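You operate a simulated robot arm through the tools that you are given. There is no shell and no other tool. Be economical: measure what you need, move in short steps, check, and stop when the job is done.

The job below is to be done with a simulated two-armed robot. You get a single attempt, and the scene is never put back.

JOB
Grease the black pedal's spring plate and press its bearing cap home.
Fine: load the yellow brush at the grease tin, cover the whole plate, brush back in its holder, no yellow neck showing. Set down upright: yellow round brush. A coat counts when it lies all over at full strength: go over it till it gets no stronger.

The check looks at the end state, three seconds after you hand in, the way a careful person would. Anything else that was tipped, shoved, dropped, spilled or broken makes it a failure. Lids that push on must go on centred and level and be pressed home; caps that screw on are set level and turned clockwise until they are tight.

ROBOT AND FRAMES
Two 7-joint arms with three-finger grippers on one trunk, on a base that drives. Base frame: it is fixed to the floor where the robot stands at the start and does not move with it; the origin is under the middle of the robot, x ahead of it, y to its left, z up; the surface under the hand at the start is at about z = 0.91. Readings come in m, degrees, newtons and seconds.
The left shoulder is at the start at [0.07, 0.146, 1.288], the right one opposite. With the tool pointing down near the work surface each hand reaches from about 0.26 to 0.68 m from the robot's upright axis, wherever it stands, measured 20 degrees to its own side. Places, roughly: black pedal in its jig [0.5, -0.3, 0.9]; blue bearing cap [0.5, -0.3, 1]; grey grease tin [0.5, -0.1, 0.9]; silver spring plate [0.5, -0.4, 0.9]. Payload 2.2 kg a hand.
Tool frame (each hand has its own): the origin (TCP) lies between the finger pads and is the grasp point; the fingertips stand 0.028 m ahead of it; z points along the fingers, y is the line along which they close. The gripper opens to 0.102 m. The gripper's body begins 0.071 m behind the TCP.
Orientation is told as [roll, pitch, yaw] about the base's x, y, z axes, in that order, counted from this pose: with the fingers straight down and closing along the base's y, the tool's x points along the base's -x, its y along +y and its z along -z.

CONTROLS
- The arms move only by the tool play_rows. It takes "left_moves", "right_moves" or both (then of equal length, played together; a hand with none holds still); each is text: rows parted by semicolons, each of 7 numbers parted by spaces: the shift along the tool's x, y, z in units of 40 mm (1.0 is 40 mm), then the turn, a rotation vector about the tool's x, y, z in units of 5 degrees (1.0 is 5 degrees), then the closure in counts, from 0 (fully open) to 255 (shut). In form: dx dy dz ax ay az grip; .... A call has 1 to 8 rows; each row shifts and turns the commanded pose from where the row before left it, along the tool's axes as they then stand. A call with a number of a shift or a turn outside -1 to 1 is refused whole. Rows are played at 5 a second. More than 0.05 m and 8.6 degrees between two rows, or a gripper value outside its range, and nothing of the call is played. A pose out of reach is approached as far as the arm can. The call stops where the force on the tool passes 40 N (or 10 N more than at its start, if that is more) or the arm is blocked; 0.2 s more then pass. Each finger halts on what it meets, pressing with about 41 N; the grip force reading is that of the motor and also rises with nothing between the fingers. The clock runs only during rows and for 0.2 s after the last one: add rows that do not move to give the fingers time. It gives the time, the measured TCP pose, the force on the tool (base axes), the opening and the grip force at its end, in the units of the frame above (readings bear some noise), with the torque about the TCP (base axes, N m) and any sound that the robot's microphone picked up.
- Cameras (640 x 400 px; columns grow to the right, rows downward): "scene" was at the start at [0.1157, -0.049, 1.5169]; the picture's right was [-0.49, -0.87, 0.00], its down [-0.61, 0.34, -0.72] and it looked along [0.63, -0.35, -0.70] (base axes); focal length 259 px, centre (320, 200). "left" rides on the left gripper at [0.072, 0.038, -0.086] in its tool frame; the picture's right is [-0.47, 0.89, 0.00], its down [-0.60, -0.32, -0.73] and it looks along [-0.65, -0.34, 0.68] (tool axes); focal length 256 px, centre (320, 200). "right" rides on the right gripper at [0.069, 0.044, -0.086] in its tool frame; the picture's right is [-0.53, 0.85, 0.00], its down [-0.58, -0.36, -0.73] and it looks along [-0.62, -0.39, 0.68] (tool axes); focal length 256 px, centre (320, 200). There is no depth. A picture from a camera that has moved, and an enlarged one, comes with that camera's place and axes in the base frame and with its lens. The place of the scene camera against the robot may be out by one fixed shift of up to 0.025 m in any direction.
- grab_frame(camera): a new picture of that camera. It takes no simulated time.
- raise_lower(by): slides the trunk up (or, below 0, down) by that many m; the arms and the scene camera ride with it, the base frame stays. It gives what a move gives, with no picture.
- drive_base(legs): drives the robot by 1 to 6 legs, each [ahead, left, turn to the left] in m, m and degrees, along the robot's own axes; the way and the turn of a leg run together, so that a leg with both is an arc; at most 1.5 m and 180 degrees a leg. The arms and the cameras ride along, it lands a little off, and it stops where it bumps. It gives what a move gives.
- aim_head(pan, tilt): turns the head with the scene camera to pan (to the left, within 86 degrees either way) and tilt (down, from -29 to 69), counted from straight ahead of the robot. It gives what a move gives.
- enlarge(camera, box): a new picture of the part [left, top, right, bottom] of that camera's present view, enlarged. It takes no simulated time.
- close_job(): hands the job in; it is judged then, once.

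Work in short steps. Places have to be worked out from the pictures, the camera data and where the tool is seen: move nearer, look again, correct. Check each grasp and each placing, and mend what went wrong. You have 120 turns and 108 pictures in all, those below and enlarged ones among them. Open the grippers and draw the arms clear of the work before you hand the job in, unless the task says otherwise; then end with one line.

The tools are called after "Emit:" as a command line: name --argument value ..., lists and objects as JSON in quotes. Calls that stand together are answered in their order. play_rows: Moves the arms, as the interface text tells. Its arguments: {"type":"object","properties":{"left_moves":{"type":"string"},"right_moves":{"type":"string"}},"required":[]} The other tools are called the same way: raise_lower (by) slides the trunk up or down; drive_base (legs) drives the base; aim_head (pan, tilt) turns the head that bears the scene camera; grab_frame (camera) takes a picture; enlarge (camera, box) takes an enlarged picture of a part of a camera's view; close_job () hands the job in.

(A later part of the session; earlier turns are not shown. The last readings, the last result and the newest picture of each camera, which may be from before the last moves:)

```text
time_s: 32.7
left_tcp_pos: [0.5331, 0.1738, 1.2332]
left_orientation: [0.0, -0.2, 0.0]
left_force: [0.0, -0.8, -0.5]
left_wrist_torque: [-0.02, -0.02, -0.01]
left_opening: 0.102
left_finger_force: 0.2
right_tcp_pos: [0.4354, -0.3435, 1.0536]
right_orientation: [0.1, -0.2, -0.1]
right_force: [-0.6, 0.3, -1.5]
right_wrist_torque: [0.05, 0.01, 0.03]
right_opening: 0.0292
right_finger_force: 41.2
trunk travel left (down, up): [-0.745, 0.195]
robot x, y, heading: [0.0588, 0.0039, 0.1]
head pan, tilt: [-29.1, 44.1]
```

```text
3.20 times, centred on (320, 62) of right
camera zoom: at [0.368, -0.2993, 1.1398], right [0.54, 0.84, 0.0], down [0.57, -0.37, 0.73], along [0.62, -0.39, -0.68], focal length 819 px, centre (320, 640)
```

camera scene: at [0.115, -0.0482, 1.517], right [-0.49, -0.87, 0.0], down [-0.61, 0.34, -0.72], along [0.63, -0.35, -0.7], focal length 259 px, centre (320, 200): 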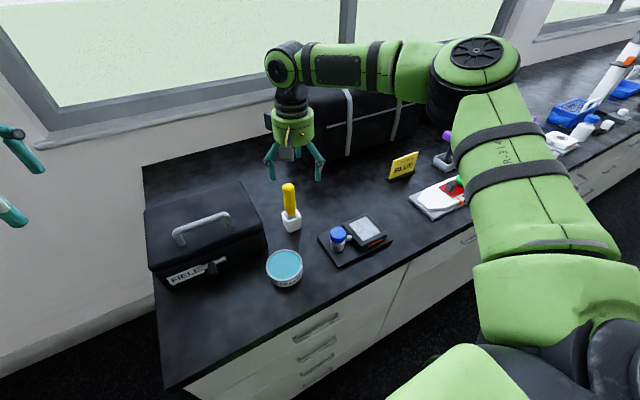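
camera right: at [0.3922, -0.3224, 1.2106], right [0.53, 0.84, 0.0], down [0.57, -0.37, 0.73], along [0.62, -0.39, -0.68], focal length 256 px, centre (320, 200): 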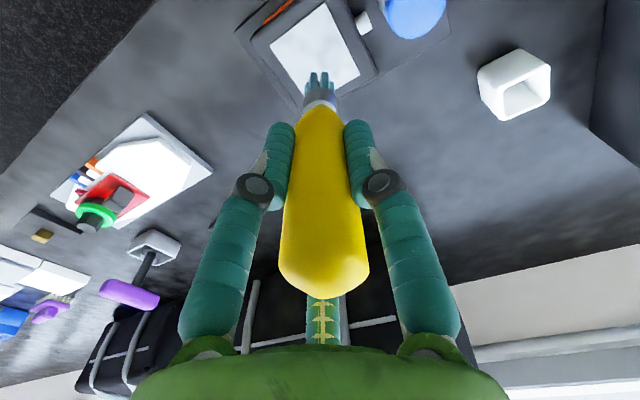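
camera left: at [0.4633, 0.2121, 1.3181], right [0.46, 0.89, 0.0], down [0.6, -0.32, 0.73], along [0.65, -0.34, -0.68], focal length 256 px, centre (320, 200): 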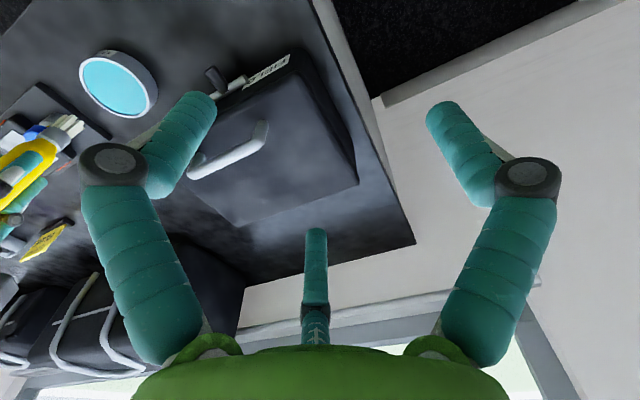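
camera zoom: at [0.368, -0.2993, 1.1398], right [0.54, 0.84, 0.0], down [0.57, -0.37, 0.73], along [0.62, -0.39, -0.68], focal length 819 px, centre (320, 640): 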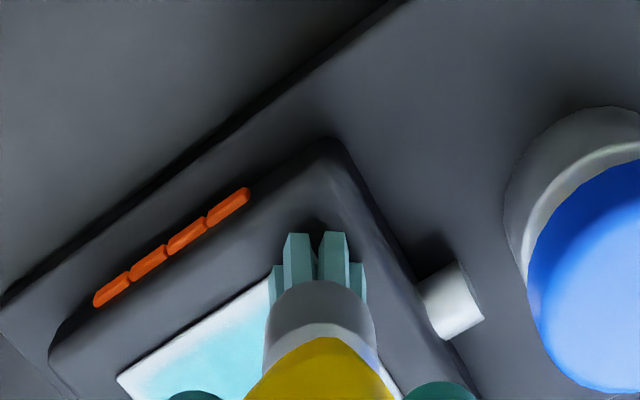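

Now the last edge, with a bit more press since force reads ~0 here; then lift and inspect.

Emit:
play_rows --right_moves "0 0 0.05 0 0 0 255;0 -0.46 0 0 0 0 255;0 -0.46 0 0 0 0 255;0 -0.46 0 0 0 0 255;-0.48 0 0 0 0 0 255;-0.48 0 0 0 0 0 255;-0.48 0 0 0 0 0 255"

Emit:
play_rows --right_moves "0 0.46 0 0 0 0 255;0 0.46 0 0 0 0 255;0 0.46 0 0 0 0 255;0.48 0 0 0 0 0 255;0.48 0 0 0 0 0 255;0.48 0 0 0 0 0 255;0 0 -1 0 0 0 255;0 0 -1 0 0 0 255"

Emit:
enlarge --camera "scene" --box '[320, 170, 416, 230]'

Emit:
enlarge --camera "right" --box '[220, 0, 420, 125]'

```text
time_s: 34.3
left_tcp_pos: [0.5343, 0.1749, 1.232]
left_orientation: [-0.1, -0.1, 0.1]
left_force: [1.3, -0.8, 0.3]
left_wrist_torque: [0.0, 0.0, 0.04]
left_opening: 0.1019
left_finger_force: 0.1
right_tcp_pos: [0.4933, -0.3969, 1.0516]
right_orientation: [0.0, -0.2, -0.1]
right_force: [-2.6, -0.8, 10.1]
right_wrist_torque: [0.03, 0.3, 0.0]
right_opening: 0.0289
right_finger_force: 41.3
trunk travel left (down, up): [-0.745, 0.195]
robot x, y, heading: [0.062, 0.0013, -0.3]
head pan, tilt: [-29.1, 44.1]
```

```text
time_s: 36.1
left_tcp_pos: [0.5343, 0.1733, 1.2333]
left_orientation: [-0.1, -0.1, 0.0]
left_force: [0.0, 0.6, 0.2]
left_wrist_torque: [-0.02, -0.01, -0.01]
left_opening: 0.1017
left_finger_force: 0.1
right_tcp_pos: [0.4382, -0.3432, 1.1327]
right_orientation: [0.0, -0.1, -0.1]
right_force: [0.5, -0.3, -0.1]
right_wrist_torque: [0.0, 0.0, -0.03]
right_opening: 0.0291
right_finger_force: 40.8
trunk travel left (down, up): [-0.745, 0.195]
robot x, y, heading: [0.0581, -0.0002, 0.0]
head pan, tilt: [-29.1, 44.1]
```

```text
6.67 times, centred on (368, 200) of scene
camera zoom: at [0.1733, -0.0483, 1.4369], right [-0.49, -0.87, 0.0], down [-0.61, 0.34, -0.72], along [0.63, -0.35, -0.69], focal length 1726 px, centre (0, 200)
```

zoom: 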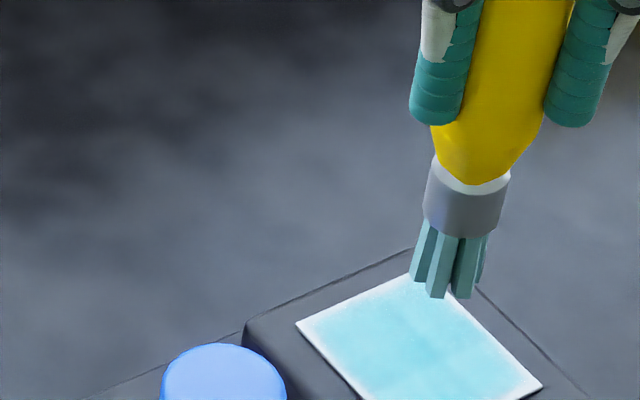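

```text
3.20 times, centred on (320, 62) of right
camera zoom: at [0.3692, -0.2989, 1.2194], right [0.54, 0.84, 0.0], down [0.57, -0.37, 0.73], along [0.62, -0.39, -0.68], focal length 819 px, centre (320, 640)
```

zoom: 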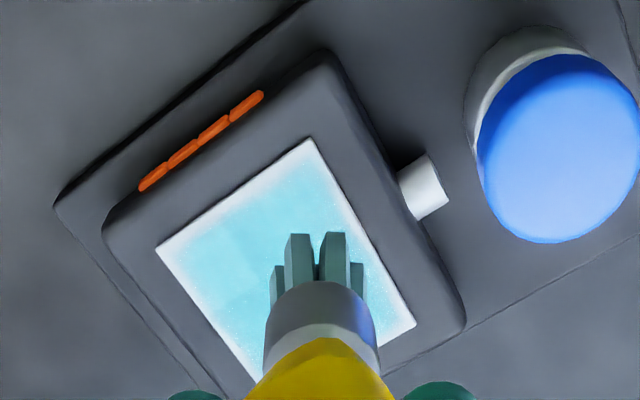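

Margins are still pale and bristles look depleted. Refined plate: x 0.432–0.499, y −0.400…−0.3405. Reload, holding longer and pressing a bit more.

Emit:
play_rows --right_moves "-0.13 0.9 0 0 0 0 255;-0.13 0.9 0 0 0 0 255;-0.13 0.9 0 0 0 0 255;-0.13 0.9 0 0 0 0 255;-0.13 0.9 0 0 0 0 255;-0.13 0.9 0 0 0 0 255;0 0 0 0 0 0 255"

Emit:
play_rows --right_moves "0 0 0.8 0 0 0 255;0 0 0.8 0 0 0 255;0 0 0.35 0 0 0 255;0 0 0.17 0 0 0 255;0 0 0.08 0 0 0 255;0 0 0 0 0 0 255;0 0 0 0 0 0 255"

Emit:
enlarge --camera "right" --box '[220, 0, 420, 125]'

Emit:
enlarge --camera "scene" --box '[320, 170, 416, 230]'

```text
time_s: 37.7
left_tcp_pos: [0.5344, 0.1735, 1.2327]
left_orientation: [-0.1, -0.1, 0.1]
left_force: [0.1, 0.5, 0.1]
left_wrist_torque: [-0.01, -0.05, -0.01]
left_opening: 0.1022
left_finger_force: 0.0
right_tcp_pos: [0.4709, -0.1283, 1.1323]
right_orientation: [0.2, -0.2, -0.2]
right_force: [0.1, 0.0, -1.3]
right_wrist_torque: [-0.02, -0.01, -0.02]
right_opening: 0.0287
right_finger_force: 41.5
trunk travel left (down, up): [-0.745, 0.195]
robot x, y, heading: [0.0572, 0.0002, -0.2]
head pan, tilt: [-29.1, 44.1]
```

```text
time_s: 39.3
left_tcp_pos: [0.5319, 0.1725, 1.2354]
left_orientation: [0.0, -0.3, 0.0]
left_force: [-0.2, -0.5, -0.6]
left_wrist_torque: [-0.01, -0.01, -0.01]
left_opening: 0.1016
left_finger_force: 0.1
right_tcp_pos: [0.4688, -0.1274, 1.0463]
right_orientation: [0.2, -0.6, -0.1]
right_force: [1.7, -6.0, 31.1]
right_wrist_torque: [-0.5, -0.21, -0.02]
right_opening: 0.029
right_finger_force: 41.1
trunk travel left (down, up): [-0.745, 0.195]
robot x, y, heading: [0.0579, 0.0002, -0.1]
head pan, tilt: [-29.1, 44.1]
```

```text
3.20 times, centred on (320, 62) of right
camera zoom: at [0.3998, -0.0837, 1.1313], right [0.54, 0.84, 0.01], down [0.57, -0.37, 0.74], along [0.62, -0.39, -0.68], focal length 819 px, centre (320, 640)
```

zoom: 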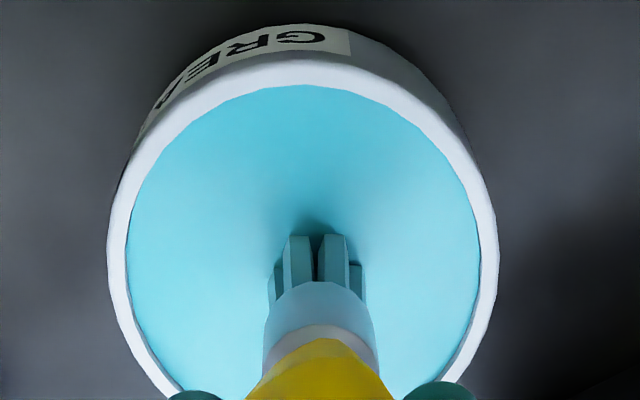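

```text
6.67 times, centred on (368, 200) of scene
camera zoom: at [0.1704, -0.0496, 1.4375], right [-0.49, -0.87, 0.0], down [-0.61, 0.34, -0.72], along [0.63, -0.35, -0.69], focal length 1726 px, centre (0, 200)
```

zoom: 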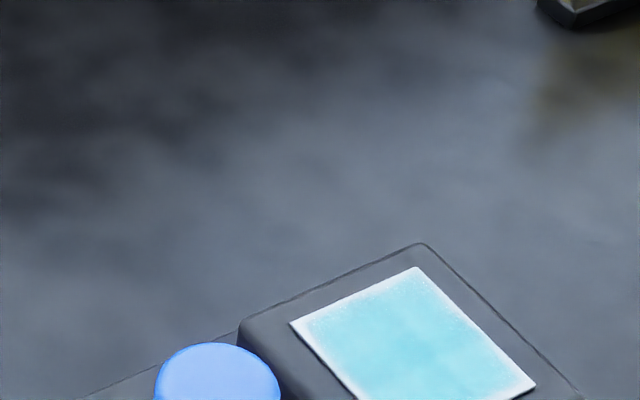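

31 N press, well loaded now. Lift and carry to the near-left plate corner (0.432,-0.341).

Emit:
play_rows --right_moves "0 0 -1 0 0 0 255;0 0 -1 0 0 0 255;0.15 -0.89 0 0 0 0 255;0.15 -0.89 0 0 0 0 255;0.15 -0.89 0 0 0 0 255;0.15 -0.89 0 0 0 0 255;0.15 -0.89 0 0 0 0 255;0.15 -0.89 0 0 0 0 255"

Emit:
play_rows --right_moves "0 0 0.8 0 0 0 255;0 0 0.7 0 0 0 255;0 0 0.3 0 0 0 255;0 0 0 0 0 0 255"

Emit:
enlarge --camera "right" --box '[220, 0, 420, 125]'

```text
time_s: 41.1
left_tcp_pos: [0.5339, 0.1722, 1.2342]
left_orientation: [0.0, -0.2, 0.0]
left_force: [-0.2, 0.1, 0.1]
left_wrist_torque: [0.03, -0.02, 0.02]
left_opening: 0.102
left_finger_force: 0.0
right_tcp_pos: [0.4315, -0.3444, 1.1241]
right_orientation: [0.2, -0.2, 0.0]
right_force: [-0.5, -0.5, -0.3]
right_wrist_torque: [0.02, 0.01, 0.0]
right_opening: 0.0292
right_finger_force: 40.4
trunk travel left (down, up): [-0.745, 0.195]
robot x, y, heading: [0.0619, -0.0009, 0.0]
head pan, tilt: [-29.1, 44.1]
```

```text
time_s: 42.1
left_tcp_pos: [0.5354, 0.1736, 1.2338]
left_orientation: [0.1, -0.1, 0.0]
left_force: [-0.4, -0.6, -0.1]
left_wrist_torque: [0.0, -0.01, -0.02]
left_opening: 0.1019
left_finger_force: 0.0
right_tcp_pos: [0.4327, -0.3423, 1.0513]
right_orientation: [0.1, -0.2, -0.1]
right_force: [0.3, 1.1, -0.1]
right_wrist_torque: [-0.01, 0.01, -0.02]
right_opening: 0.0289
right_finger_force: 40.8
trunk travel left (down, up): [-0.745, 0.195]
robot x, y, heading: [0.0599, -0.0005, -0.0]
head pan, tilt: [-29.1, 44.1]
```

```text
3.20 times, centred on (320, 62) of right
camera zoom: at [0.3645, -0.2972, 1.1382], right [0.54, 0.84, 0.0], down [0.57, -0.37, 0.73], along [0.62, -0.39, -0.68], focal length 819 px, centre (320, 640)
```

zoom: 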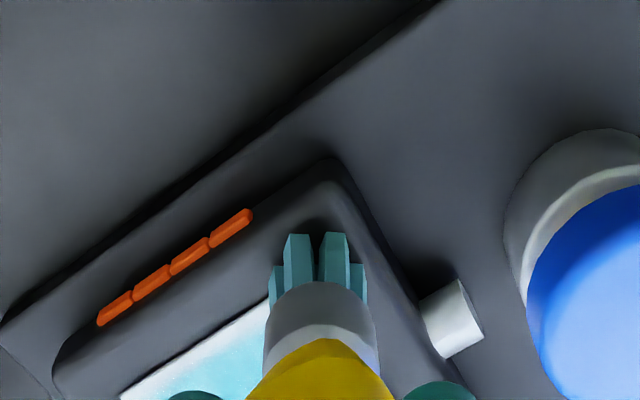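

No contact yet at 1.0513 (brush slid up slightly in the grip). Lower until light contact, then run along the near edge.

Emit:
play_rows --right_moves "0 0 0.04 0 0 0 255;0 0 0.04 0 0 0 255;0 0 0 0 0 0 255"

```text
time_s: 42.9
left_tcp_pos: [0.5322, 0.1742, 1.2325]
left_orientation: [0.0, -0.3, 0.1]
left_force: [0.0, 0.0, -0.8]
left_wrist_torque: [-0.01, 0.01, -0.01]
left_opening: 0.102
left_finger_force: 0.1
right_tcp_pos: [0.432, -0.3413, 1.0503]
right_orientation: [-0.1, -0.7, -0.1]
right_force: [1.0, -7.7, 23.5]
right_wrist_torque: [-0.83, -0.18, -0.03]
right_opening: 0.0289
right_finger_force: 40.7
trunk travel left (down, up): [-0.745, 0.195]
robot x, y, heading: [0.0567, -0.0004, -0.1]
head pan, tilt: [-29.1, 44.1]
```

Contact at ~1.0503. Ease slightly and run slow strokes along the near edge then the right edge.

Emit:
play_rows --right_moves "0 0 -0.04 0 0 0 255;0 -0.3 0 0 0 0 255;0 -0.3 0 0 0 0 255;0 -0.3 0 0 0 0 255;0 -0.3 0 0 0 0 255;0 -0.28 0 0 0 0 255;0 0 0 0 0 0 255"

Emit:
enlarge --camera "right" --box '[220, 0, 420, 125]'

Emit:
enlarge --camera "scene" --box '[320, 170, 448, 250]'

```text
time_s: 44.5
left_tcp_pos: [0.5341, 0.1753, 1.2318]
left_orientation: [-0.1, -0.1, -0.1]
left_force: [-0.4, 0.4, -0.4]
left_wrist_torque: [-0.02, -0.01, -0.01]
left_opening: 0.1018
left_finger_force: 0.0
right_tcp_pos: [0.4317, -0.3982, 1.0513]
right_orientation: [-0.1, -0.1, -0.1]
right_force: [-0.6, 1.3, 7.8]
right_wrist_torque: [0.15, 0.06, 0.03]
right_opening: 0.0294
right_finger_force: 41.1
trunk travel left (down, up): [-0.745, 0.195]
robot x, y, heading: [0.0591, 0.0013, -0.0]
head pan, tilt: [-29.1, 44.1]
```

```text
3.20 times, centred on (320, 62) of right
camera zoom: at [0.3628, -0.3541, 1.1376], right [0.54, 0.84, 0.0], down [0.58, -0.36, 0.73], along [0.62, -0.39, -0.68], focal length 819 px, centre (320, 640)
```

zoom: 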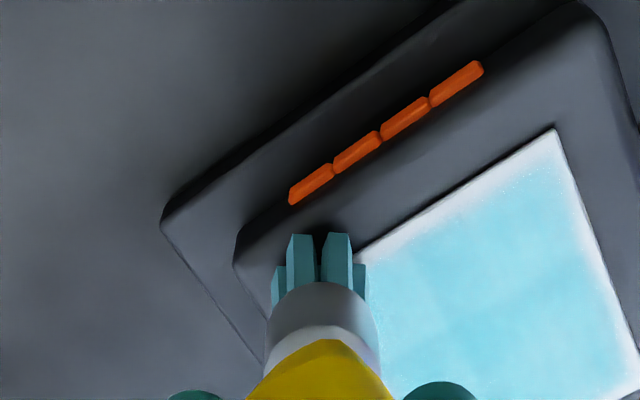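

```text
5.00 times, centred on (384, 210) of scene
camera zoom: at [0.1732, -0.0474, 1.4369], right [-0.49, -0.87, 0.0], down [-0.61, 0.34, -0.72], along [0.63, -0.35, -0.69], focal length 1294 px, centre (0, 150)
```

zoom: 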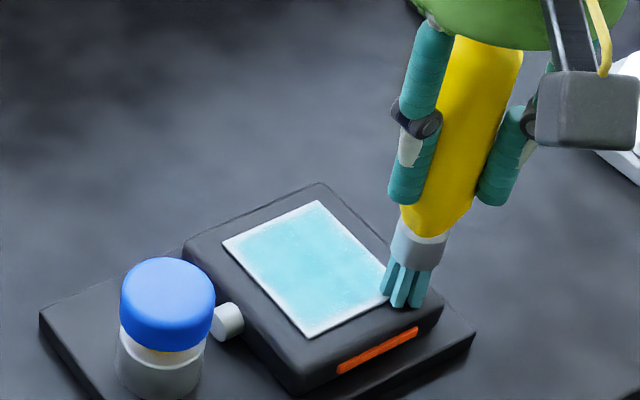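

The near-edge margin is still a bit pale; perhaps center-on-edge strokes deposit little. I move ~4 mm inside and stroke the right edge with a ~8 N press, then compare.

Emit:
play_rows --right_moves "-0.1 0.1 0.01 0 0 0 255;-0.28 0 0 0 0 0 255;-0.28 0 0 0 0 0 255;-0.28 0 0 0 0 0 255;-0.28 0 0 0 0 0 255;-0.28 0 0 0 0 0 255;0 0 0 0 0 0 255"

Emit:
enlarge --camera "right" --box '[220, 0, 420, 125]'

Emit:
enlarge --camera "scene" --box '[340, 190, 420, 240]'

```text
time_s: 46.1
left_tcp_pos: [0.5319, 0.1751, 1.2335]
left_orientation: [0.0, -0.2, 0.0]
left_force: [-0.1, 1.4, 0.1]
left_wrist_torque: [0.0, 0.0, -0.01]
left_opening: 0.1021
left_finger_force: 0.0
right_tcp_pos: [0.4915, -0.396, 1.0502]
right_orientation: [0.1, -0.3, -0.1]
right_force: [-3.1, 0.2, 9.9]
right_wrist_torque: [0.07, 0.24, 0.02]
right_opening: 0.029
right_finger_force: 40.8
trunk travel left (down, up): [-0.745, 0.195]
robot x, y, heading: [0.0574, -0.0026, -0.2]
head pan, tilt: [-29.1, 44.1]
```

```text
3.20 times, centred on (320, 62) of right
camera zoom: at [0.4226, -0.3508, 1.1373], right [0.54, 0.84, 0.0], down [0.57, -0.37, 0.73], along [0.62, -0.39, -0.68], focal length 819 px, centre (320, 640)
```

zoom: 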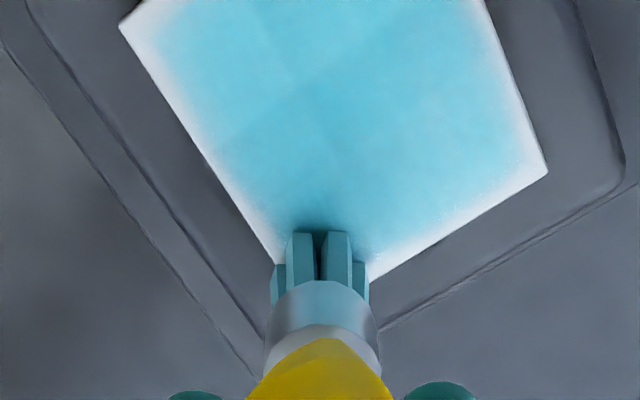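

```text
8.00 times, centred on (380, 215) of scene
camera zoom: at [0.1718, -0.0481, 1.4371], right [-0.49, -0.87, 0.0], down [-0.61, 0.34, -0.72], along [0.63, -0.35, -0.69], focal length 2071 px, centre (-160, 80)
```

zoom: 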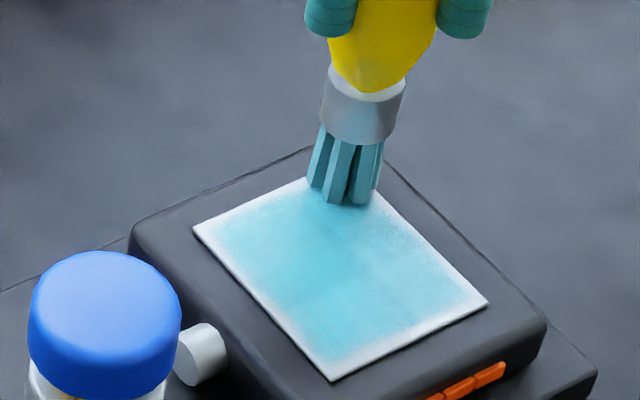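

The right edge improved with the 4–6 mm inside stroke. Refined in TCP coordinates the plate spans x 0.433–0.502, y −0.402…−0.3425. Continue along the far edge (x≈0.498) then the left edge (y≈−0.347), slightly firmer.

Emit:
play_rows --right_moves "-0.16 -0.05 0 0 0 0 255;0 0.26 0 0 0 0 255;0 0.26 0 0 0 0 255;0 0.26 0 0 0 0 255;0 0.26 0 0 0 0 255;0 0.24 0 0 0 0 255;0 0 0 0 0 0 255"

Emit:
enlarge --camera "right" --box '[220, 0, 420, 125]'

Emit:
enlarge --camera "scene" --box '[340, 190, 420, 240]'

```text
time_s: 47.7
left_tcp_pos: [0.5313, 0.175, 1.2345]
left_orientation: [0.0, -0.2, 0.0]
left_force: [-0.5, -0.6, -0.2]
left_wrist_torque: [0.04, 0.03, 0.01]
left_opening: 0.102
left_finger_force: 0.1
right_tcp_pos: [0.4978, -0.3447, 1.0504]
right_orientation: [0.1, -0.4, -0.1]
right_force: [1.7, -6.4, 24.9]
right_wrist_torque: [-0.68, -0.01, 0.04]
right_opening: 0.0294
right_finger_force: 41.0
trunk travel left (down, up): [-0.745, 0.195]
robot x, y, heading: [0.0582, -0.0011, -0.2]
head pan, tilt: [-29.1, 44.1]
```

```text
3.20 times, centred on (320, 62) of right
camera zoom: at [0.4289, -0.3012, 1.1367], right [0.54, 0.84, 0.01], down [0.57, -0.37, 0.74], along [0.62, -0.39, -0.68], focal length 819 px, centre (320, 640)
```

zoom: 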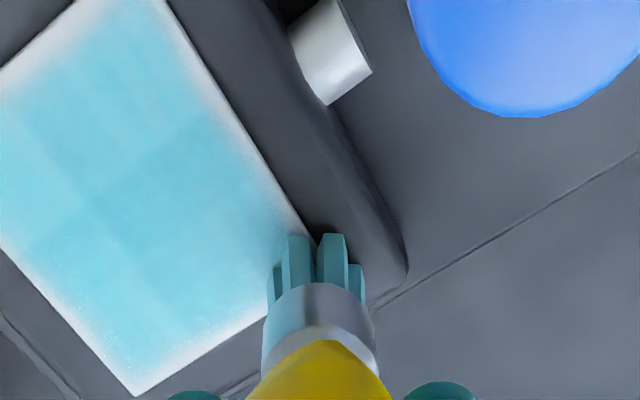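

```text
8.00 times, centred on (380, 215) of scene
camera zoom: at [0.1708, -0.0485, 1.4373], right [-0.49, -0.87, 0.0], down [-0.61, 0.34, -0.72], along [0.63, -0.35, -0.69], focal length 2071 px, centre (-160, 80)
```

zoom: 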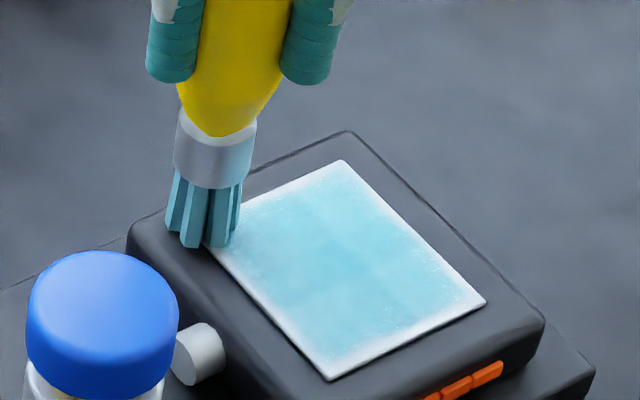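

The far edge is better but not saturated. Now left edge about 5 mm inside (y≈−0.350), easing the press a little, toward x≈0.438.

Emit:
play_rows --right_moves "0 -0.13 -0.02 0 0 0 255;0.3 0 0 0 0 0 255;0.3 0 0 0 0 0 255;0.3 0 0 0 0 0 255;0.3 0 0 0 0 0 255;0.3 0 0 0 0 0 255;0 0 0 0 0 0 255"

Emit:
play_rows --right_moves "0 -0.23 0 0 0 0 255;0 -0.23 0 0 0 0 255;0 -0.23 0 0 0 0 255;0 -0.23 0 0 0 0 255;0 -0.23 0 0 0 0 255;0 0 -1 0 0 0 255;0 0 -1 0 0 0 255;0 0 0 0 0 0 255"

Emit:
enlarge --camera "right" --box '[220, 0, 420, 125]'

Emit:
enlarge --camera "scene" --box '[340, 190, 420, 240]'

```text
time_s: 49.3
left_tcp_pos: [0.5344, 0.1757, 1.2324]
left_orientation: [-0.1, -0.1, 0.0]
left_force: [0.0, -0.5, 0.0]
left_wrist_torque: [0.03, -0.02, -0.03]
left_opening: 0.1016
left_finger_force: 0.0
right_tcp_pos: [0.4389, -0.3502, 1.0507]
right_orientation: [-0.1, -0.2, -0.1]
right_force: [5.6, -1.3, 20.2]
right_wrist_torque: [0.04, -0.41, 0.02]
right_opening: 0.0292
right_finger_force: 40.9
trunk travel left (down, up): [-0.745, 0.195]
robot x, y, heading: [0.0589, -0.0029, -0.1]
head pan, tilt: [-29.1, 44.1]
```

```text
time_s: 51.1
left_tcp_pos: [0.5352, 0.1739, 1.2325]
left_orientation: [0.0, -0.1, 0.1]
left_force: [-0.5, -0.9, -0.4]
left_wrist_torque: [0.01, 0.01, 0.0]
left_opening: 0.1019
left_finger_force: 0.1
right_tcp_pos: [0.4356, -0.3984, 1.1294]
right_orientation: [0.1, -0.2, 0.0]
right_force: [0.8, -0.1, 0.7]
right_wrist_torque: [0.01, -0.01, -0.01]
right_opening: 0.0292
right_finger_force: 41.0
trunk travel left (down, up): [-0.745, 0.195]
robot x, y, heading: [0.0572, -0.0, 0.1]
head pan, tilt: [-29.1, 44.1]
```

```text
3.20 times, centred on (320, 62) of right
camera zoom: at [0.3674, -0.3537, 1.2153], right [0.54, 0.84, 0.0], down [0.58, -0.37, 0.73], along [0.62, -0.39, -0.68], focal length 819 px, centre (320, 640)
```

zoom: 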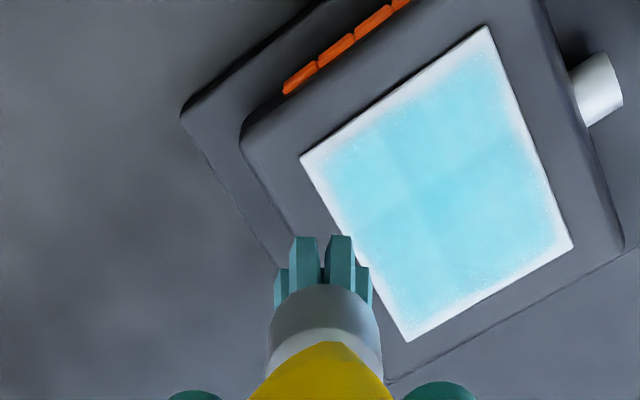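

```text
8.00 times, centred on (380, 215) of scene
camera zoom: at [0.1748, -0.0501, 1.4367], right [-0.49, -0.87, 0.0], down [-0.61, 0.34, -0.72], along [0.63, -0.35, -0.7], focal length 2071 px, centre (-160, 80)
```

zoom: 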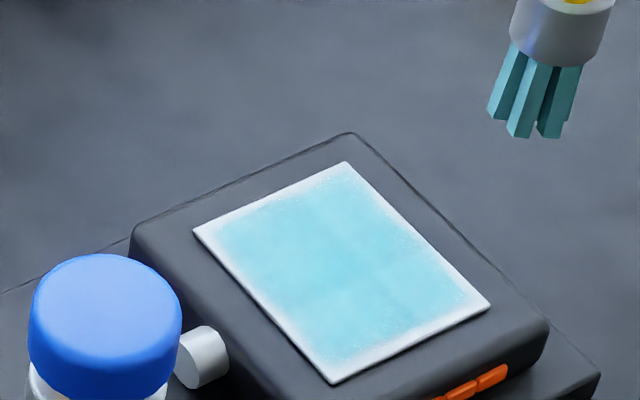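

Better, but a pale rim and faint seams remain. Reload and repeat; bring brush to the tin.

Emit:
play_rows --right_moves "-0.12 0.97 0 0 0 0 255;-0.12 0.97 0 0 0 0 255;-0.12 0.97 0 0 0 0 255;-0.12 0.97 0 0 0 0 255;-0.12 0.97 0 0 0 0 255;-0.12 0.97 0 0 0 0 255;-0.12 0.97 0 0 0 0 255;0 0 0 0 0 0 255"

Emit:
play_rows --right_moves "0 0 0.9 0 0 0 255;0 0 0.7 0 0 0 255;0 0 0.35 0 0 0 255;0 0 0.12 0 0 0 255;0 0 0 0 0 0 255;0 0 0 0 0 0 255"

```text
time_s: 52.9
left_tcp_pos: [0.534, 0.1726, 1.2326]
left_orientation: [-0.1, -0.2, 0.0]
left_force: [-0.1, -0.1, -0.3]
left_wrist_torque: [0.0, 0.0, -0.01]
left_opening: 0.1019
left_finger_force: 0.0
right_tcp_pos: [0.4691, -0.1281, 1.1301]
right_orientation: [0.1, -0.2, -0.1]
right_force: [-1.2, 0.1, 0.1]
right_wrist_torque: [0.0, -0.03, 0.02]
right_opening: 0.0291
right_finger_force: 40.5
trunk travel left (down, up): [-0.745, 0.195]
robot x, y, heading: [0.0572, -0.0007, -0.1]
head pan, tilt: [-29.1, 44.1]
```

```text
time_s: 54.3
left_tcp_pos: [0.5344, 0.1735, 1.2316]
left_orientation: [0.0, 0.0, 0.0]
left_force: [-0.2, -0.2, 0.6]
left_wrist_torque: [0.0, -0.01, -0.02]
left_opening: 0.1021
left_finger_force: 0.0
right_tcp_pos: [0.4722, -0.1267, 1.0473]
right_orientation: [0.1, -0.2, -0.1]
right_force: [1.1, 0.2, -1.6]
right_wrist_torque: [-0.01, 0.0, 0.01]
right_opening: 0.0293
right_finger_force: 41.1
trunk travel left (down, up): [-0.745, 0.195]
robot x, y, heading: [0.0577, -0.0008, -0.1]
head pan, tilt: [-29.1, 44.1]
```

No contact yet since the brush sits higher in the grip; down 4 mm more.

Emit:
play_rows --right_moves "0 0 0.06 0 0 0 255;0 0 0.04 0 0 0 255;0 0 0 0 0 0 255;0 0 0 0 0 0 255;0 0 0 0 0 0 255"

Emit:
enlarge --camera "right" --box '[220, 0, 420, 125]'

```text
time_s: 55.5
left_tcp_pos: [0.5334, 0.1737, 1.233]
left_orientation: [0.0, 0.0, 0.0]
left_force: [-0.1, 0.8, -0.2]
left_wrist_torque: [0.02, -0.01, 0.03]
left_opening: 0.1021
left_finger_force: 0.1
right_tcp_pos: [0.4733, -0.1261, 1.0442]
right_orientation: [0.2, -0.4, -0.2]
right_force: [2.5, -3.2, 13.6]
right_wrist_torque: [-0.26, -0.25, 0.0]
right_opening: 0.0291
right_finger_force: 41.1
trunk travel left (down, up): [-0.745, 0.195]
robot x, y, heading: [0.0622, -0.0013, 0.0]
head pan, tilt: [-29.1, 44.1]
```

```text
3.20 times, centred on (320, 62) of right
camera zoom: at [0.4041, -0.082, 1.1305], right [0.54, 0.84, 0.01], down [0.57, -0.37, 0.73], along [0.62, -0.39, -0.68], focal length 819 px, centre (320, 640)
```

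zoom: 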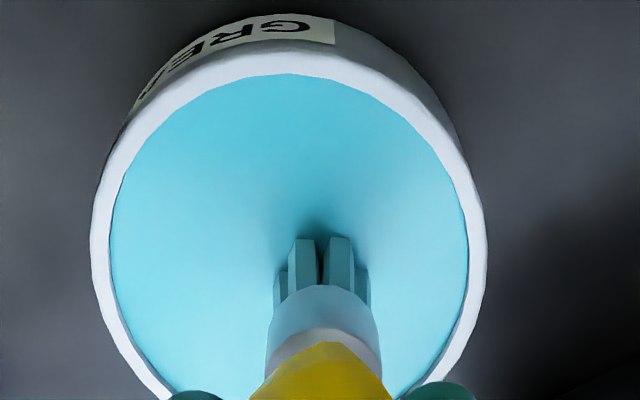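

Contact at 1.0442 (13.6 N). Lift and go to the near-left corner (0.436,-0.348), then lower.

Emit:
play_rows --right_moves "0 0 -1 0 0 0 255;0 0 -1 0 0 0 255;0.155 -0.925 0 0 0 0 255;0.155 -0.925 0 0 0 0 255;0.155 -0.925 0 0 0 0 255;0.155 -0.925 0 0 0 0 255;0.155 -0.925 0 0 0 0 255;0.155 -0.925 0 0 0 0 255"

Emit:
play_rows --right_moves "0 0 0.9 0 0 0 255;0 0 0.7 0 0 0 255;0 0 0.2 0 0 0 255;0 0 0 0 0 0 255"

```text
time_s: 57.3
left_tcp_pos: [0.5334, 0.1725, 1.2333]
left_orientation: [0.1, -0.1, 0.0]
left_force: [-0.2, 0.0, -0.5]
left_wrist_torque: [0.07, -0.03, -0.01]
left_opening: 0.102
left_finger_force: 0.2
right_tcp_pos: [0.4346, -0.3492, 1.1232]
right_orientation: [0.2, -0.2, -0.1]
right_force: [-0.3, -0.1, -0.7]
right_wrist_torque: [0.01, 0.02, 0.0]
right_opening: 0.0291
right_finger_force: 41.5
trunk travel left (down, up): [-0.745, 0.195]
robot x, y, heading: [0.0616, 0.003, -0.2]
head pan, tilt: [-29.1, 44.1]
```

```text
time_s: 58.3
left_tcp_pos: [0.5336, 0.1732, 1.232]
left_orientation: [-0.1, -0.2, 0.0]
left_force: [-0.2, 0.1, -0.8]
left_wrist_torque: [0.02, 0.0, -0.02]
left_opening: 0.1017
left_finger_force: 0.1
right_tcp_pos: [0.435, -0.3464, 1.0518]
right_orientation: [0.0, -0.2, -0.2]
right_force: [-0.1, 0.1, -1.1]
right_wrist_torque: [-0.02, 0.01, -0.01]
right_opening: 0.0294
right_finger_force: 41.0
trunk travel left (down, up): [-0.745, 0.195]
robot x, y, heading: [0.0584, 0.0013, -0.3]
head pan, tilt: [-29.1, 44.1]
```

Press 2.5 mm lower and stroke along the near edge at x≈0.436.

Emit:
play_rows --right_moves "0 0 0.06 0 0 0 255;0 -0.25 0 0 0 0 255;0 -0.25 0 0 0 0 255;0 -0.25 0 0 0 0 255;0 -0.25 0 0 0 0 255;0 -0.25 0 0 0 0 255;0 -0.05 0 0 0 0 255;0 0 0 0 0 0 255"

Emit:
enlarge --camera "right" --box '[220, 0, 420, 125]'

Emit:
enlarge --camera "scene" --box '[340, 190, 420, 240]'

```text
time_s: 60.1
left_tcp_pos: [0.5329, 0.1761, 1.2335]
left_orientation: [-0.2, -0.2, 0.0]
left_force: [-0.4, 0.7, 1.1]
left_wrist_torque: [-0.01, 0.01, -0.02]
left_opening: 0.1019
left_finger_force: 0.0
right_tcp_pos: [0.4349, -0.3971, 1.0501]
right_orientation: [-0.1, -0.3, -0.1]
right_force: [1.0, 4.0, 16.4]
right_wrist_torque: [0.46, -0.08, 0.02]
right_opening: 0.0293
right_finger_force: 41.2
trunk travel left (down, up): [-0.745, 0.195]
robot x, y, heading: [0.0574, -0.0027, 0.1]
head pan, tilt: [-29.1, 44.1]
```

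```text
3.20 times, centred on (320, 62) of right
camera zoom: at [0.3663, -0.3532, 1.136], right [0.54, 0.84, 0.0], down [0.57, -0.36, 0.74], along [0.62, -0.39, -0.68], focal length 819 px, centre (320, 640)
```

zoom: 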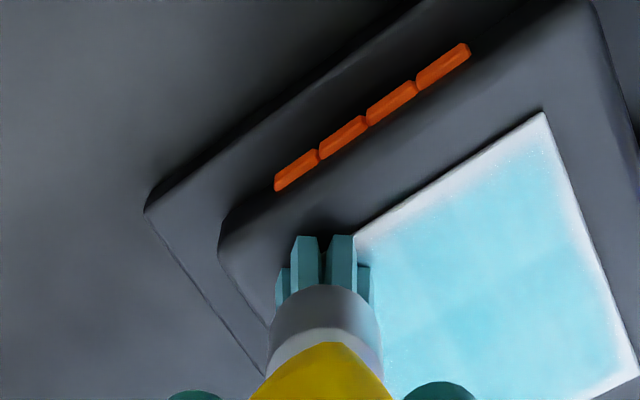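

```text
8.00 times, centred on (380, 215) of scene
camera zoom: at [0.1725, -0.046, 1.4372], right [-0.49, -0.87, 0.0], down [-0.61, 0.34, -0.72], along [0.63, -0.35, -0.69], focal length 2071 px, centre (-160, 80)
```

zoom: 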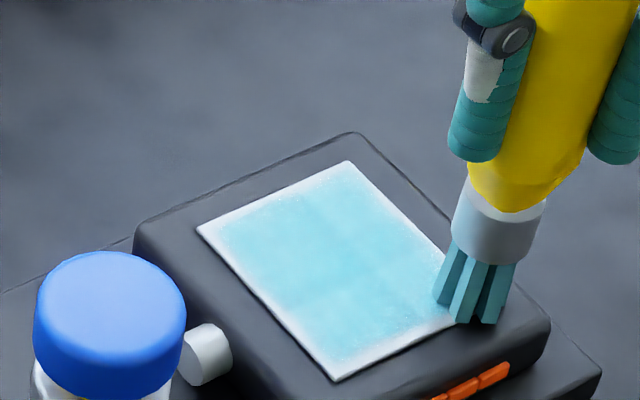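

Tip center appears to be right on the near edge line, and nothing got deposited: likely the center must be over the plate. Step 4 mm inward and stroke back.

Emit:
play_rows --right_moves "-0.12 0.05 -0.02 0 0 0 255;0 0.25 0 0 0 0 255;0 0.25 0 0 0 0 255;0 0.25 0 0 0 0 255;0 0.25 0 0 0 0 255;0 0.13 0 0 0 0 255;0 0 0 0 0 0 255"

Emit:
enlarge --camera "scene" --box '[340, 190, 420, 240]'

Emit:
enlarge --camera "right" --box '[180, 0, 380, 125]'

```text
time_s: 61.7
left_tcp_pos: [0.5333, 0.1739, 1.2324]
left_orientation: [0.0, -0.2, -0.1]
left_force: [0.8, 0.3, 1.3]
left_wrist_torque: [-0.02, -0.02, -0.03]
left_opening: 0.1018
left_finger_force: 0.1
right_tcp_pos: [0.4391, -0.3507, 1.0502]
right_orientation: [0.1, -0.3, 0.0]
right_force: [-0.4, -4.0, 16.3]
right_wrist_torque: [-0.41, 0.06, 0.01]
right_opening: 0.0295
right_finger_force: 41.0
trunk travel left (down, up): [-0.745, 0.195]
robot x, y, heading: [0.06, 0.0016, -0.2]
head pan, tilt: [-29.1, 44.1]
```

```text
8.00 times, centred on (380, 215) of scene
camera zoom: at [0.1721, -0.0488, 1.4371], right [-0.49, -0.87, 0.0], down [-0.61, 0.34, -0.72], along [0.63, -0.35, -0.69], focal length 2071 px, centre (-160, 80)
```

zoom: 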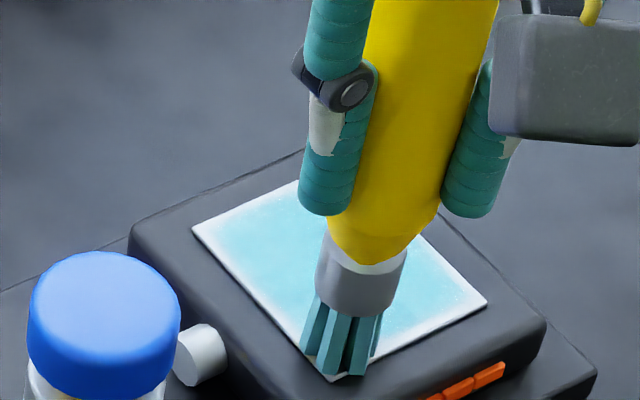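

```text
3.20 times, centred on (280, 62) of right
camera zoom: at [0.3702, -0.3075, 1.1361], right [0.54, 0.84, 0.0], down [0.57, -0.37, 0.73], along [0.62, -0.39, -0.68], focal length 819 px, centre (448, 640)
```

zoom: 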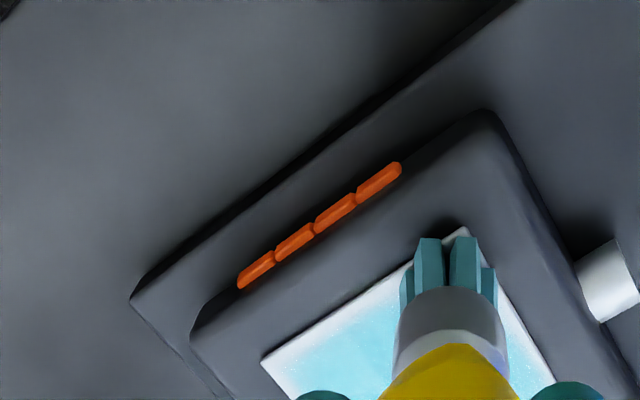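

Slight improvement only. I run two more slow passes on this edge to learn how fast it builds.

Emit:
play_rows --right_moves "0 -0.2 0 0 0 0 255;0 -0.2 0 0 0 0 255;0 -0.2 0 0 0 0 255;0 -0.2 0 0 0 0 255;0 -0.2 0 0 0 0 255;0 -0.15 0 0 0 0 255;0 0 0 0 0 0 255"

Emit:
enlarge --camera "scene" --box '[340, 190, 420, 240]'

```text
time_s: 63.3
left_tcp_pos: [0.5335, 0.1755, 1.233]
left_orientation: [0.0, -0.1, 0.0]
left_force: [-0.3, -0.7, 0.0]
left_wrist_torque: [0.01, -0.01, -0.03]
left_opening: 0.1019
left_finger_force: 0.1
right_tcp_pos: [0.4386, -0.398, 1.0504]
right_orientation: [0.1, -0.2, -0.2]
right_force: [0.2, 2.4, 7.1]
right_wrist_torque: [0.31, 0.05, 0.01]
right_opening: 0.0291
right_finger_force: 40.8
trunk travel left (down, up): [-0.745, 0.195]
robot x, y, heading: [0.0593, 0.0012, -0.1]
head pan, tilt: [-29.1, 44.1]
```

```text
8.00 times, centred on (380, 215) of scene
camera zoom: at [0.1731, -0.0474, 1.437], right [-0.49, -0.87, 0.0], down [-0.61, 0.34, -0.72], along [0.63, -0.35, -0.69], focal length 2071 px, centre (-160, 80)
```

zoom: 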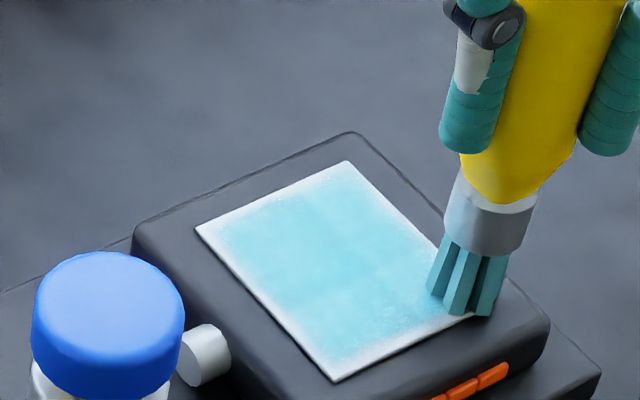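

It is building gradually and the rim narrows. Continue around: right edge and far edge with slow strokes.

Emit:
play_rows --right_moves "-0.25 0 0 0 0 0 255;-0.25 0 0 0 0 0 255;-0.25 0 0 0 0 0 255;-0.25 0 0 0 0 0 255;-0.25 0 0 0 0 0 255;-0.25 0 0 0 0 0 255;0 0 0 0 0 0 255"

Emit:
play_rows --right_moves "0 0.24 0 0 0 0 255;0 0.24 0 0 0 0 255;0 0.24 0 0 0 0 255;0 0.24 0 0 0 0 255;0 0.2 0 0 0 0 255;0 0 0 0 0 0 255"

Emit:
play_rows --right_moves "0.25 0 0 0 0 0 255;0.25 0 0 0 0 0 255;0.25 0 0 0 0 0 255;0.25 0 0 0 0 0 255;0.25 0 0 0 0 0 255;0.25 0 0 0 0 0 255;0 0 -1 0 0 0 255;0 0 -1 0 0 0 255"

Emit:
enlarge --camera "scene" --box '[340, 190, 420, 240]'

```text
time_s: 64.9
left_tcp_pos: [0.534, 0.1745, 1.2321]
left_orientation: [0.0, -0.1, -0.1]
left_force: [0.4, -1.7, -0.4]
left_wrist_torque: [-0.03, 0.01, 0.0]
left_opening: 0.1018
left_finger_force: 0.1
right_tcp_pos: [0.5006, -0.3989, 1.0501]
right_orientation: [0.1, -0.2, -0.1]
right_force: [-0.5, 0.1, 2.8]
right_wrist_torque: [0.0, 0.03, 0.02]
right_opening: 0.0291
right_finger_force: 41.5
trunk travel left (down, up): [-0.745, 0.195]
robot x, y, heading: [0.0623, -0.0006, -0.2]
head pan, tilt: [-29.1, 44.1]
```

```text
time_s: 66.3
left_tcp_pos: [0.5344, 0.1746, 1.2334]
left_orientation: [0.1, -0.1, 0.1]
left_force: [-0.5, -0.6, 0.4]
left_wrist_torque: [0.01, 0.0, 0.0]
left_opening: 0.1021
left_finger_force: 0.0
right_tcp_pos: [0.5016, -0.3523, 1.0497]
right_orientation: [0.1, -0.1, -0.1]
right_force: [-0.2, -0.9, 1.0]
right_wrist_torque: [0.0, 0.04, 0.01]
right_opening: 0.0292
right_finger_force: 41.1
trunk travel left (down, up): [-0.745, 0.195]
robot x, y, heading: [0.0558, -0.0004, -0.1]
head pan, tilt: [-29.1, 44.1]
```

```text
time_s: 68.1
left_tcp_pos: [0.5328, 0.1749, 1.2327]
left_orientation: [0.0, -0.1, 0.0]
left_force: [0.1, 0.2, 0.8]
left_wrist_torque: [-0.05, -0.01, -0.01]
left_opening: 0.1021
left_finger_force: 0.0
right_tcp_pos: [0.4377, -0.3525, 1.1289]
right_orientation: [0.1, -0.2, -0.1]
right_force: [0.1, 0.8, 0.7]
right_wrist_torque: [0.0, 0.0, 0.02]
right_opening: 0.0293
right_finger_force: 40.6
trunk travel left (down, up): [-0.745, 0.195]
robot x, y, heading: [0.0578, 0.0008, -0.1]
head pan, tilt: [-29.1, 44.1]
```

```text
8.00 times, centred on (380, 215) of scene
camera zoom: at [0.1735, -0.0481, 1.4369], right [-0.49, -0.87, 0.0], down [-0.61, 0.34, -0.72], along [0.63, -0.35, -0.69], focal length 2071 px, centre (-160, 80)
```

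zoom: 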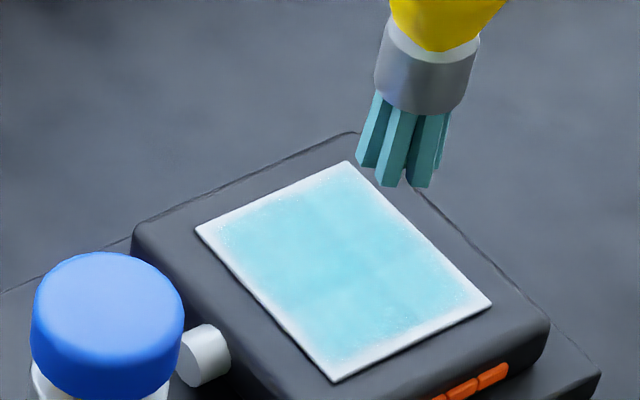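

The rim persists, and bristles look exhausted; load seems limited. I'll do a full reload plus a dense serpentine. First tin.

Emit:
play_rows --right_moves "-0.13 0.94 0 0 0 0 255;-0.13 0.94 0 0 0 0 255;-0.13 0.94 0 0 0 0 255;-0.13 0.94 0 0 0 0 255;-0.13 0.94 0 0 0 0 255;-0.13 0.94 0 0 0 0 255;0 0 0 0 0 0 255"

Emit:
play_rows --right_moves "0 0 0.9 0 0 0 255;0 0 0.8 0 0 0 255;0 0 0.3 0 0 0 255;0 0 0.1 0 0 0 255;0 0 0.06 0 0 0 255;0 0 0 0 0 0 255;0 0 0 0 0 0 255;0 0 0 0 0 0 255"

```text
time_s: 69.7
left_tcp_pos: [0.5348, 0.173, 1.233]
left_orientation: [0.0, -0.1, 0.0]
left_force: [0.1, -0.7, 0.1]
left_wrist_torque: [-0.03, 0.0, 0.04]
left_opening: 0.1021
left_finger_force: 0.0
right_tcp_pos: [0.47, -0.1269, 1.1276]
right_orientation: [0.1, -0.1, -0.1]
right_force: [-0.4, 0.1, -1.0]
right_wrist_torque: [0.01, -0.05, 0.01]
right_opening: 0.029
right_finger_force: 40.5
trunk travel left (down, up): [-0.745, 0.195]
robot x, y, heading: [0.0574, -0.001, 0.1]
head pan, tilt: [-29.1, 44.1]
```

```text
time_s: 71.5
left_tcp_pos: [0.5352, 0.1737, 1.2329]
left_orientation: [0.0, -0.1, 0.0]
left_force: [0.0, 0.4, -0.7]
left_wrist_torque: [0.02, -0.01, 0.01]
left_opening: 0.1019
left_finger_force: 0.0
right_tcp_pos: [0.4722, -0.1256, 1.0445]
right_orientation: [0.2, -0.2, -0.1]
right_force: [-0.9, -0.7, 0.0]
right_wrist_torque: [0.03, 0.0, -0.01]
right_opening: 0.0292
right_finger_force: 41.3
trunk travel left (down, up): [-0.745, 0.195]
robot x, y, heading: [0.0592, -0.004, -0.1]
head pan, tilt: [-29.1, 44.1]
```

Force reads 0; lower 2.4 mm more.

Emit:
play_rows --right_moves "0 0 0.06 0 0 0 255;0 0 0 0 0 0 255;0 0 0 0 0 0 255;0 0 0 0 0 0 255"

```text
time_s: 72.5
left_tcp_pos: [0.5326, 0.1734, 1.2335]
left_orientation: [-0.1, -0.1, 0.0]
left_force: [0.8, 0.4, -0.3]
left_wrist_torque: [0.0, 0.02, 0.04]
left_opening: 0.1018
left_finger_force: 0.0
right_tcp_pos: [0.4717, -0.125, 1.0442]
right_orientation: [0.1, -0.5, -0.1]
right_force: [2.7, -1.2, 22.3]
right_wrist_torque: [-0.13, -0.28, 0.01]
right_opening: 0.029
right_finger_force: 41.3
trunk travel left (down, up): [-0.745, 0.195]
robot x, y, heading: [0.0605, 0.0016, -0.1]
head pan, tilt: [-29.1, 44.1]
```

Loaded (22 N). Lift, carry to (0.439,-0.350), lower, and run three lanes.

Emit:
play_rows --right_moves "0 0 -1 0 0 0 255;0 0 -1 0 0 0 255;0.137 -0.93 0 0 0 0 255;0.137 -0.93 0 0 0 0 255;0.137 -0.93 0 0 0 0 255;0.137 -0.93 0 0 0 0 255;0.137 -0.93 0 0 0 0 255;0.137 -0.93 0 0 0 0 255"

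Emit:
play_rows --right_moves "0 0 0.9 0 0 0 255;0 0 0.6 0 0 0 255;0 0 0.25 0 0 0 255;0 0 0.05 0 0 0 255;0 0 0 0 0 0 255"

```text
time_s: 74.3
left_tcp_pos: [0.5353, 0.1723, 1.2327]
left_orientation: [0.0, -0.1, -0.1]
left_force: [-0.5, -0.7, 0.3]
left_wrist_torque: [0.02, -0.02, 0.01]
left_opening: 0.1017
left_finger_force: 0.1
right_tcp_pos: [0.4393, -0.3501, 1.1183]
right_orientation: [0.2, -0.3, -0.1]
right_force: [0.4, 0.5, 0.2]
right_wrist_torque: [0.03, -0.01, -0.02]
right_opening: 0.0291
right_finger_force: 41.7
trunk travel left (down, up): [-0.745, 0.195]
robot x, y, heading: [0.0574, 0.0028, -0.1]
head pan, tilt: [-29.1, 44.1]
```

```text
time_s: 75.5
left_tcp_pos: [0.5346, 0.1752, 1.2334]
left_orientation: [-0.1, 0.0, -0.1]
left_force: [0.5, 0.4, 0.4]
left_wrist_torque: [-0.03, 0.0, 0.02]
left_opening: 0.102
left_finger_force: 0.0
right_tcp_pos: [0.44, -0.3492, 1.0489]
right_orientation: [0.1, -0.3, -0.1]
right_force: [-1.0, 0.6, 6.4]
right_wrist_torque: [-0.04, 0.01, 0.01]
right_opening: 0.0291
right_finger_force: 40.7
trunk travel left (down, up): [-0.745, 0.195]
robot x, y, heading: [0.0581, 0.0018, -0.0]
head pan, tilt: [-29.1, 44.1]
```

6.4 N contact. Left-edge lane forward and back, then look to judge the build-up.

Emit:
play_rows --right_moves "-0.38 0 0.01 0 0 0 255;-0.38 0 0 0 0 0 255;-0.38 0 0 0 0 0 255;-0.38 0 0 0 0 0 255;0.38 0 0 0 0 0 255;0.38 0 0 0 0 0 255;0.38 0 0 0 0 0 255;0.38 0 0 0 0 0 255"

Emit:
play_rows --right_moves "0 -0.23 0 0 0 0 255;0 -0.23 0 0 0 0 255;0 -0.23 0 0 0 0 255;0 -0.23 0 0 0 0 255;0 -0.23 0 0 0 0 255"

Emit:
enlarge --camera "scene" --box '[340, 190, 420, 240]'

```text
time_s: 77.3
left_tcp_pos: [0.5335, 0.1739, 1.2333]
left_orientation: [0.0, -0.1, -0.1]
left_force: [0.4, -0.1, 0.7]
left_wrist_torque: [-0.01, -0.03, 0.0]
left_opening: 0.1019
left_finger_force: 0.0
right_tcp_pos: [0.4364, -0.3491, 1.0487]
right_orientation: [0.1, -0.1, -0.1]
right_force: [0.2, -0.4, 0.2]
right_wrist_torque: [0.02, 0.0, -0.01]
right_opening: 0.0291
right_finger_force: 40.2
trunk travel left (down, up): [-0.745, 0.195]
robot x, y, heading: [0.057, 0.0021, -0.1]
head pan, tilt: [-29.1, 44.1]
```

```text
time_s: 78.5
left_tcp_pos: [0.5338, 0.1746, 1.2329]
left_orientation: [0.0, -0.1, 0.1]
left_force: [-0.4, -0.1, -0.4]
left_wrist_torque: [0.04, 0.0, 0.03]
left_opening: 0.102
left_finger_force: 0.1
right_tcp_pos: [0.4401, -0.3965, 1.0493]
right_orientation: [0.1, -0.3, 0.0]
right_force: [0.7, 1.4, 3.2]
right_wrist_torque: [0.09, -0.03, -0.01]
right_opening: 0.029
right_finger_force: 40.7
trunk travel left (down, up): [-0.745, 0.195]
robot x, y, heading: [0.0584, -0.0008, -0.2]
head pan, tilt: [-29.1, 44.1]
```

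```text
8.00 times, centred on (380, 215) of scene
camera zoom: at [0.1735, -0.0485, 1.437], right [-0.49, -0.87, 0.0], down [-0.61, 0.34, -0.72], along [0.63, -0.35, -0.7], focal length 2071 px, centre (-160, 80)
```

zoom: 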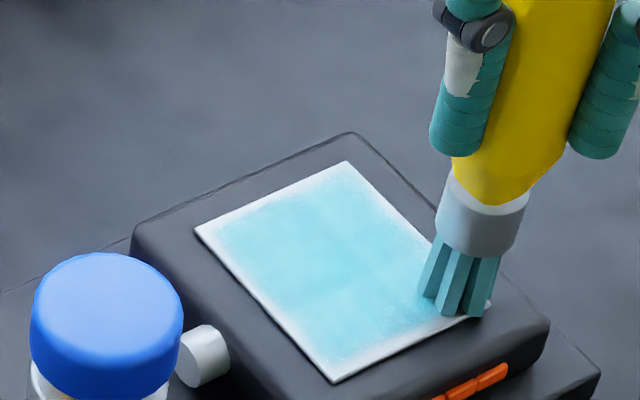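

The rim is narrowing slowly. Test whether slower, firmer strokes build faster: slow pass along the near edge at x≈0.437.

Emit:
play_rows --right_moves "0.07 -0.05 0.03 0 0 0 255;0 0.15 0 0 0 0 255;0 0.15 0 0 0 0 255;0 0.15 0 0 0 0 255;0 0.15 0 0 0 0 255;0 0.15 0 0 0 0 255;0 0.15 0 0 0 0 255;0 0.15 0 0 0 0 255"

Emit:
enlarge --camera "scene" --box '[340, 190, 420, 240]'

```text
time_s: 80.3
left_tcp_pos: [0.5307, 0.1743, 1.233]
left_orientation: [-0.1, -0.3, 0.1]
left_force: [-0.8, 0.9, 0.0]
left_wrist_torque: [-0.02, 0.04, -0.04]
left_opening: 0.102
left_finger_force: 0.0
right_tcp_pos: [0.433, -0.3555, 1.0483]
right_orientation: [-0.1, -0.4, 0.0]
right_force: [1.0, -10.8, 32.0]
right_wrist_torque: [-0.82, -0.12, -0.05]
right_opening: 0.0293
right_finger_force: 41.0
trunk travel left (down, up): [-0.745, 0.195]
robot x, y, heading: [0.0599, -0.0002, -0.1]
head pan, tilt: [-29.1, 44.1]
```

```text
8.00 times, centred on (380, 215) of scene
camera zoom: at [0.1706, -0.0482, 1.4373], right [-0.49, -0.87, 0.0], down [-0.61, 0.34, -0.72], along [0.63, -0.35, -0.69], focal length 2071 px, centre (-160, 80)
```

zoom: 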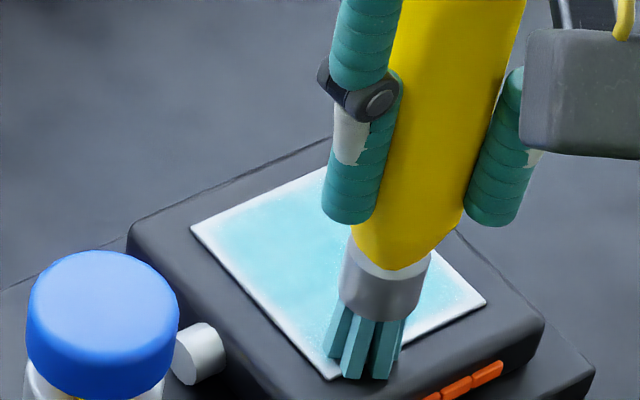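

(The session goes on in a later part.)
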